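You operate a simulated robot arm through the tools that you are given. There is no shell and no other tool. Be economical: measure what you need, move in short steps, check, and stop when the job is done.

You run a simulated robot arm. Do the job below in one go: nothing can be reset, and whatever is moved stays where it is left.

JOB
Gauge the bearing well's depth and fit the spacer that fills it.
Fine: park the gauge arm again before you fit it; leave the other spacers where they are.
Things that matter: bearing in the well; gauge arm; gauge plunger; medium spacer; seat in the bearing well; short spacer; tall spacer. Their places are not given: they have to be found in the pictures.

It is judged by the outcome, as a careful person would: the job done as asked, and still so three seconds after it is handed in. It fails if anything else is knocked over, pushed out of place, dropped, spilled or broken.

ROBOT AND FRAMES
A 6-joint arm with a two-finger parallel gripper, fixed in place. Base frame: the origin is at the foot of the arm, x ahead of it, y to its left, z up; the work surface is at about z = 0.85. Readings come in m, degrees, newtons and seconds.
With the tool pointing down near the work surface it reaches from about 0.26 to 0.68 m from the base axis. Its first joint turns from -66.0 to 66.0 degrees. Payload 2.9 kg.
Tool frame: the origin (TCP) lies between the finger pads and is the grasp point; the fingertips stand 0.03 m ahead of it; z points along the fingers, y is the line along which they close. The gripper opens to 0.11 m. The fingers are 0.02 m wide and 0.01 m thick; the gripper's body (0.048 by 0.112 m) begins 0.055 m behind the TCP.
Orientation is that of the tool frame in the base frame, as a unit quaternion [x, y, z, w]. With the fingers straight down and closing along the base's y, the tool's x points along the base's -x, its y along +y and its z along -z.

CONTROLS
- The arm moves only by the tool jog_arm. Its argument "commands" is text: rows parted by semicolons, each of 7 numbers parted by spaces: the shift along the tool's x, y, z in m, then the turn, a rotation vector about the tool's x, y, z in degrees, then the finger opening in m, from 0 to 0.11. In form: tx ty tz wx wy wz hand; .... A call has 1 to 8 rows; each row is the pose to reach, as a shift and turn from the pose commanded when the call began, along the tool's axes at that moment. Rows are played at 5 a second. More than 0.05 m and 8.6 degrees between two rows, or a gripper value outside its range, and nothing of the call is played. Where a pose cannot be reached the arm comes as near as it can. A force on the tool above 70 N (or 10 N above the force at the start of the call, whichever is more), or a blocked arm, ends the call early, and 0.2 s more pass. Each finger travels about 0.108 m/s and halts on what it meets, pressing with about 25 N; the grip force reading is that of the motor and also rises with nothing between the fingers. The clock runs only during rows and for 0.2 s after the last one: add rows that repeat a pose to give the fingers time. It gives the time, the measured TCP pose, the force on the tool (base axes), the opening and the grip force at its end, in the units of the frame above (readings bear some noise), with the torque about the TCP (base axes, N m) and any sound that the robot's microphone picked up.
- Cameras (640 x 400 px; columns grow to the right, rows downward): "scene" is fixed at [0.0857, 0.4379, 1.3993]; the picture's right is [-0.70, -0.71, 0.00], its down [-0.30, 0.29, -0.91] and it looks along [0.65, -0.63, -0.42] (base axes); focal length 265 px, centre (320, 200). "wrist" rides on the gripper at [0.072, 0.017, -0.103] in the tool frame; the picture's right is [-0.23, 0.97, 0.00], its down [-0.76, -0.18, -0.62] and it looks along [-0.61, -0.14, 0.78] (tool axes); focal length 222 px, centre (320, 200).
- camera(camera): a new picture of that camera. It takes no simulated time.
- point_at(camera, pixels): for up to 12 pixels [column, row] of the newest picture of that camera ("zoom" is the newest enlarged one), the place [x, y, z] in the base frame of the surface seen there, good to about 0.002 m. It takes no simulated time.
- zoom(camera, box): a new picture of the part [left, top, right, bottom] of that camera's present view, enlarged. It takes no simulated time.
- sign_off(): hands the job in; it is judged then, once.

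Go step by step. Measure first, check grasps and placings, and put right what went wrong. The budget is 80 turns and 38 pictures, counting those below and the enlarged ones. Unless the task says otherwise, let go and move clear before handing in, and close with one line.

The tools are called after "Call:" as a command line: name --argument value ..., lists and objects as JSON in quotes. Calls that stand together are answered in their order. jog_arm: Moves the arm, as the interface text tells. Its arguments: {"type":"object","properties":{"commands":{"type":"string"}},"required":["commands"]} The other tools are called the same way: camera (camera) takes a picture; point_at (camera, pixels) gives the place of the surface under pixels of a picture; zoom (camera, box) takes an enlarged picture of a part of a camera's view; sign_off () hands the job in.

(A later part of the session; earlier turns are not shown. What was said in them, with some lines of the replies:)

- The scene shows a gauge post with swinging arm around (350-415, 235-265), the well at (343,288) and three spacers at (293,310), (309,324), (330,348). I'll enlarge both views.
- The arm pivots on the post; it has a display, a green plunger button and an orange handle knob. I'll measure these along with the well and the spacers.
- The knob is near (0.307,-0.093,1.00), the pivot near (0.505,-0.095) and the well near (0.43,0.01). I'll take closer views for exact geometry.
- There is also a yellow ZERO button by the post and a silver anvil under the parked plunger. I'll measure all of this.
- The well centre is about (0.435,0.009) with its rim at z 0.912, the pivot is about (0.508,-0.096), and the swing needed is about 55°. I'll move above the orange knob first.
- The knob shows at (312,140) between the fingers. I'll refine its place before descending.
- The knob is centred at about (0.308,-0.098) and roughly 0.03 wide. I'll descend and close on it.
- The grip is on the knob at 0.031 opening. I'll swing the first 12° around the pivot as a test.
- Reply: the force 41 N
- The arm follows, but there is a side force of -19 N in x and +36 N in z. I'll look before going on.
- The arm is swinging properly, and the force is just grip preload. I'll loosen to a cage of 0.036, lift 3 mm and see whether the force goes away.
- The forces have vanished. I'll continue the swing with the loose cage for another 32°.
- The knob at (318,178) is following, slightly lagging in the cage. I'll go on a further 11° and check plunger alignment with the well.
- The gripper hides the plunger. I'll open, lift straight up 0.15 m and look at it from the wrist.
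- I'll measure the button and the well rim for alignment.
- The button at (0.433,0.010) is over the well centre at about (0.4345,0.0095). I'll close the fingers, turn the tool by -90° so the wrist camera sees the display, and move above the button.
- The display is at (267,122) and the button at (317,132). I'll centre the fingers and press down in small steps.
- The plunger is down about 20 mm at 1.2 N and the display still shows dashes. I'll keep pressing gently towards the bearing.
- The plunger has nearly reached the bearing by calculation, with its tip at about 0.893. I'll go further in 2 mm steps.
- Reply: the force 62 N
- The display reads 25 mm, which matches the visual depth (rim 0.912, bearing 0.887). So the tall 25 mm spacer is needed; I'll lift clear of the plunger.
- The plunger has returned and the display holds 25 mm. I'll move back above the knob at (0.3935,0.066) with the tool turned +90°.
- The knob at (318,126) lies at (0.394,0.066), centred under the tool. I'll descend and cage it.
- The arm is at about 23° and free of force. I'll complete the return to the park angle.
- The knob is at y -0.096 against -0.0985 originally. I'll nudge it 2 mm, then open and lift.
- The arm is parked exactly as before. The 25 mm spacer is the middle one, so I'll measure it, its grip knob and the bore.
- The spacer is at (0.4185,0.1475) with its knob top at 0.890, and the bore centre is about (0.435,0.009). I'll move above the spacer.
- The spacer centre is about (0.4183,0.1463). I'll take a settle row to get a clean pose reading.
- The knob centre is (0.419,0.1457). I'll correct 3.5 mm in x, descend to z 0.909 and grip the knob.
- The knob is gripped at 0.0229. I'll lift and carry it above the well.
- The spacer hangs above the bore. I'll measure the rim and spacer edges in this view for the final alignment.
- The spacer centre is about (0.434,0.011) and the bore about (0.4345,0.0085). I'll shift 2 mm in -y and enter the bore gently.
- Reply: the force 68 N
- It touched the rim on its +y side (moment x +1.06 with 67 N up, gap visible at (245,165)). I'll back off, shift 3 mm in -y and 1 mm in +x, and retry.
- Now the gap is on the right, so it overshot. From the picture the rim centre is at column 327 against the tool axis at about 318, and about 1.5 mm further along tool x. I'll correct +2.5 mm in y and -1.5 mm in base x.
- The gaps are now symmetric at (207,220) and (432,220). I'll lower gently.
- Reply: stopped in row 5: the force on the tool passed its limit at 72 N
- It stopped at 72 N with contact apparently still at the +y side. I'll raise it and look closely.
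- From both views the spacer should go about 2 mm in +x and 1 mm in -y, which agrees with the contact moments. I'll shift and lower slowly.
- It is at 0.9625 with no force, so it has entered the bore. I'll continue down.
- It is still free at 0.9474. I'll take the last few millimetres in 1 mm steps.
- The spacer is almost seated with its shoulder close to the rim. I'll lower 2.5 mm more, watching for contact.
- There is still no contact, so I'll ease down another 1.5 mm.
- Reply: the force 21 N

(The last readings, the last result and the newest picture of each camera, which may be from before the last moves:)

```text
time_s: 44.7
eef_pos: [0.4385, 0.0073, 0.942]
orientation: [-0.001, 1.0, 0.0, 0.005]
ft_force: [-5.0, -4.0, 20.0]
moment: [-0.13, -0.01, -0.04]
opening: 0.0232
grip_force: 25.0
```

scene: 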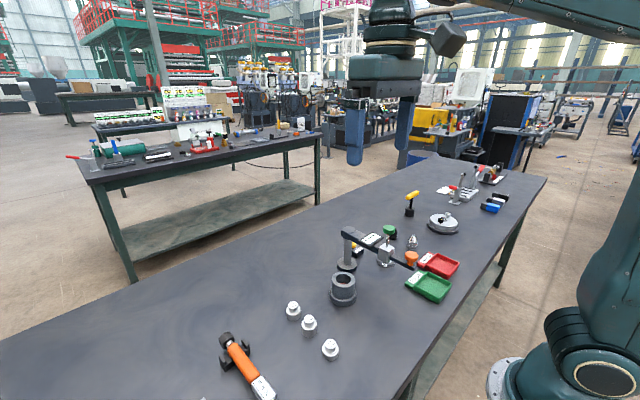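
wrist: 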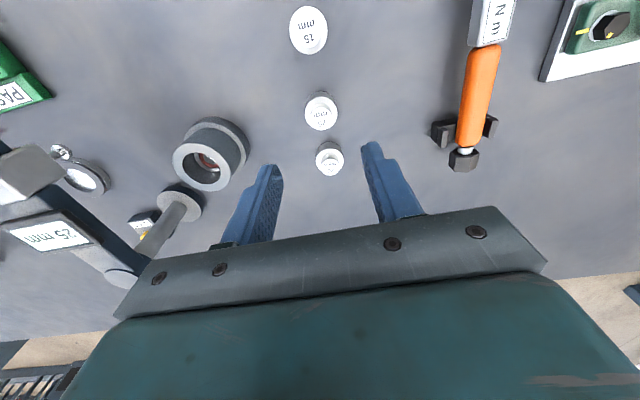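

There is contact at 20 N, so it's down. I'll release, lift straight up and inspect.

Call:
jog_arm --commands "0 0 -0.0012 0 0 0 0.015; 0 0 -0.0012 0 0 0 0.026; 0 0 -0.0012 0 0 0 0.036; 0 0 -0.0012 0 0 0 0.036; 0 0 -0.03 0 0 0 0.04; 0 0 -0.07 0 0 0 0.04; 0 0 -0.11 0 0 0 0.04; 0 0 -0.15 0 0 0 0.04"

Call:
zoom --camera "scene" --box '[280, 220, 440, 360]'

Call:
zoom --camera "scene" --box '[320, 250, 370, 300]'

```text
time_s: 46.5
eef_pos: [0.4318, 0.005, 1.0896]
orientation: [-0.002, 1.0, 0.0, 0.004]
ft_force: [-0.5, 0.2, 0.6]
moment: [-0.01, 0.0, 0.01]
opening: 0.0399
grip_force: 0.1
```

```text
2.86 times, centred on (360, 290) of scene
```

zoom: 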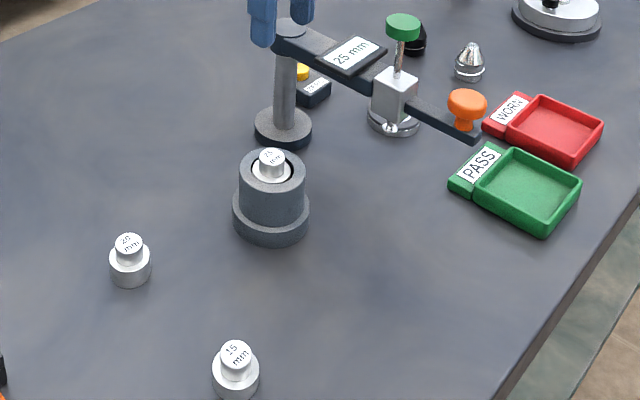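

```text
8.00 times, centred on (345, 275) of scene
```

zoom: 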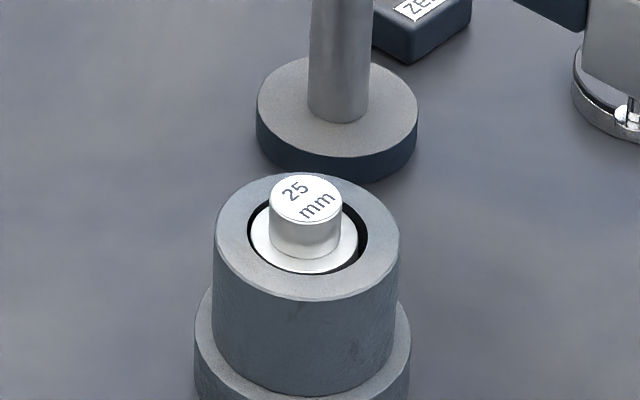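

I'll check that the shoulder sits flush with the rim.

Call:
point_at --camera "zoom" --pixels '[[305, 262], [262, 235], [350, 240], [230, 235], [305, 285], [385, 240], [306, 205]]'

```text
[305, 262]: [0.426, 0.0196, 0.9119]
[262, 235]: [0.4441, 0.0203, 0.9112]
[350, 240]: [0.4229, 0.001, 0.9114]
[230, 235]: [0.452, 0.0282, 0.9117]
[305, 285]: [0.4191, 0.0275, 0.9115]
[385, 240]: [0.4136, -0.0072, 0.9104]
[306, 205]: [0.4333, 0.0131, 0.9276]
```

The spacer's shoulder (0.911–0.912) is flush with the rim (0.910–0.912). The gauge arm is parked, the other spacers haven't moved, and the gripper is clear, so I'm handing in.

Call:
sign_off

```text
The job is handed in.
```

The gauge read 25 mm. I parked its arm again, then fitted the 25 mm (tall) spacer, which sits flush with the rim of the bearing well; the other two spacers were left where they were.
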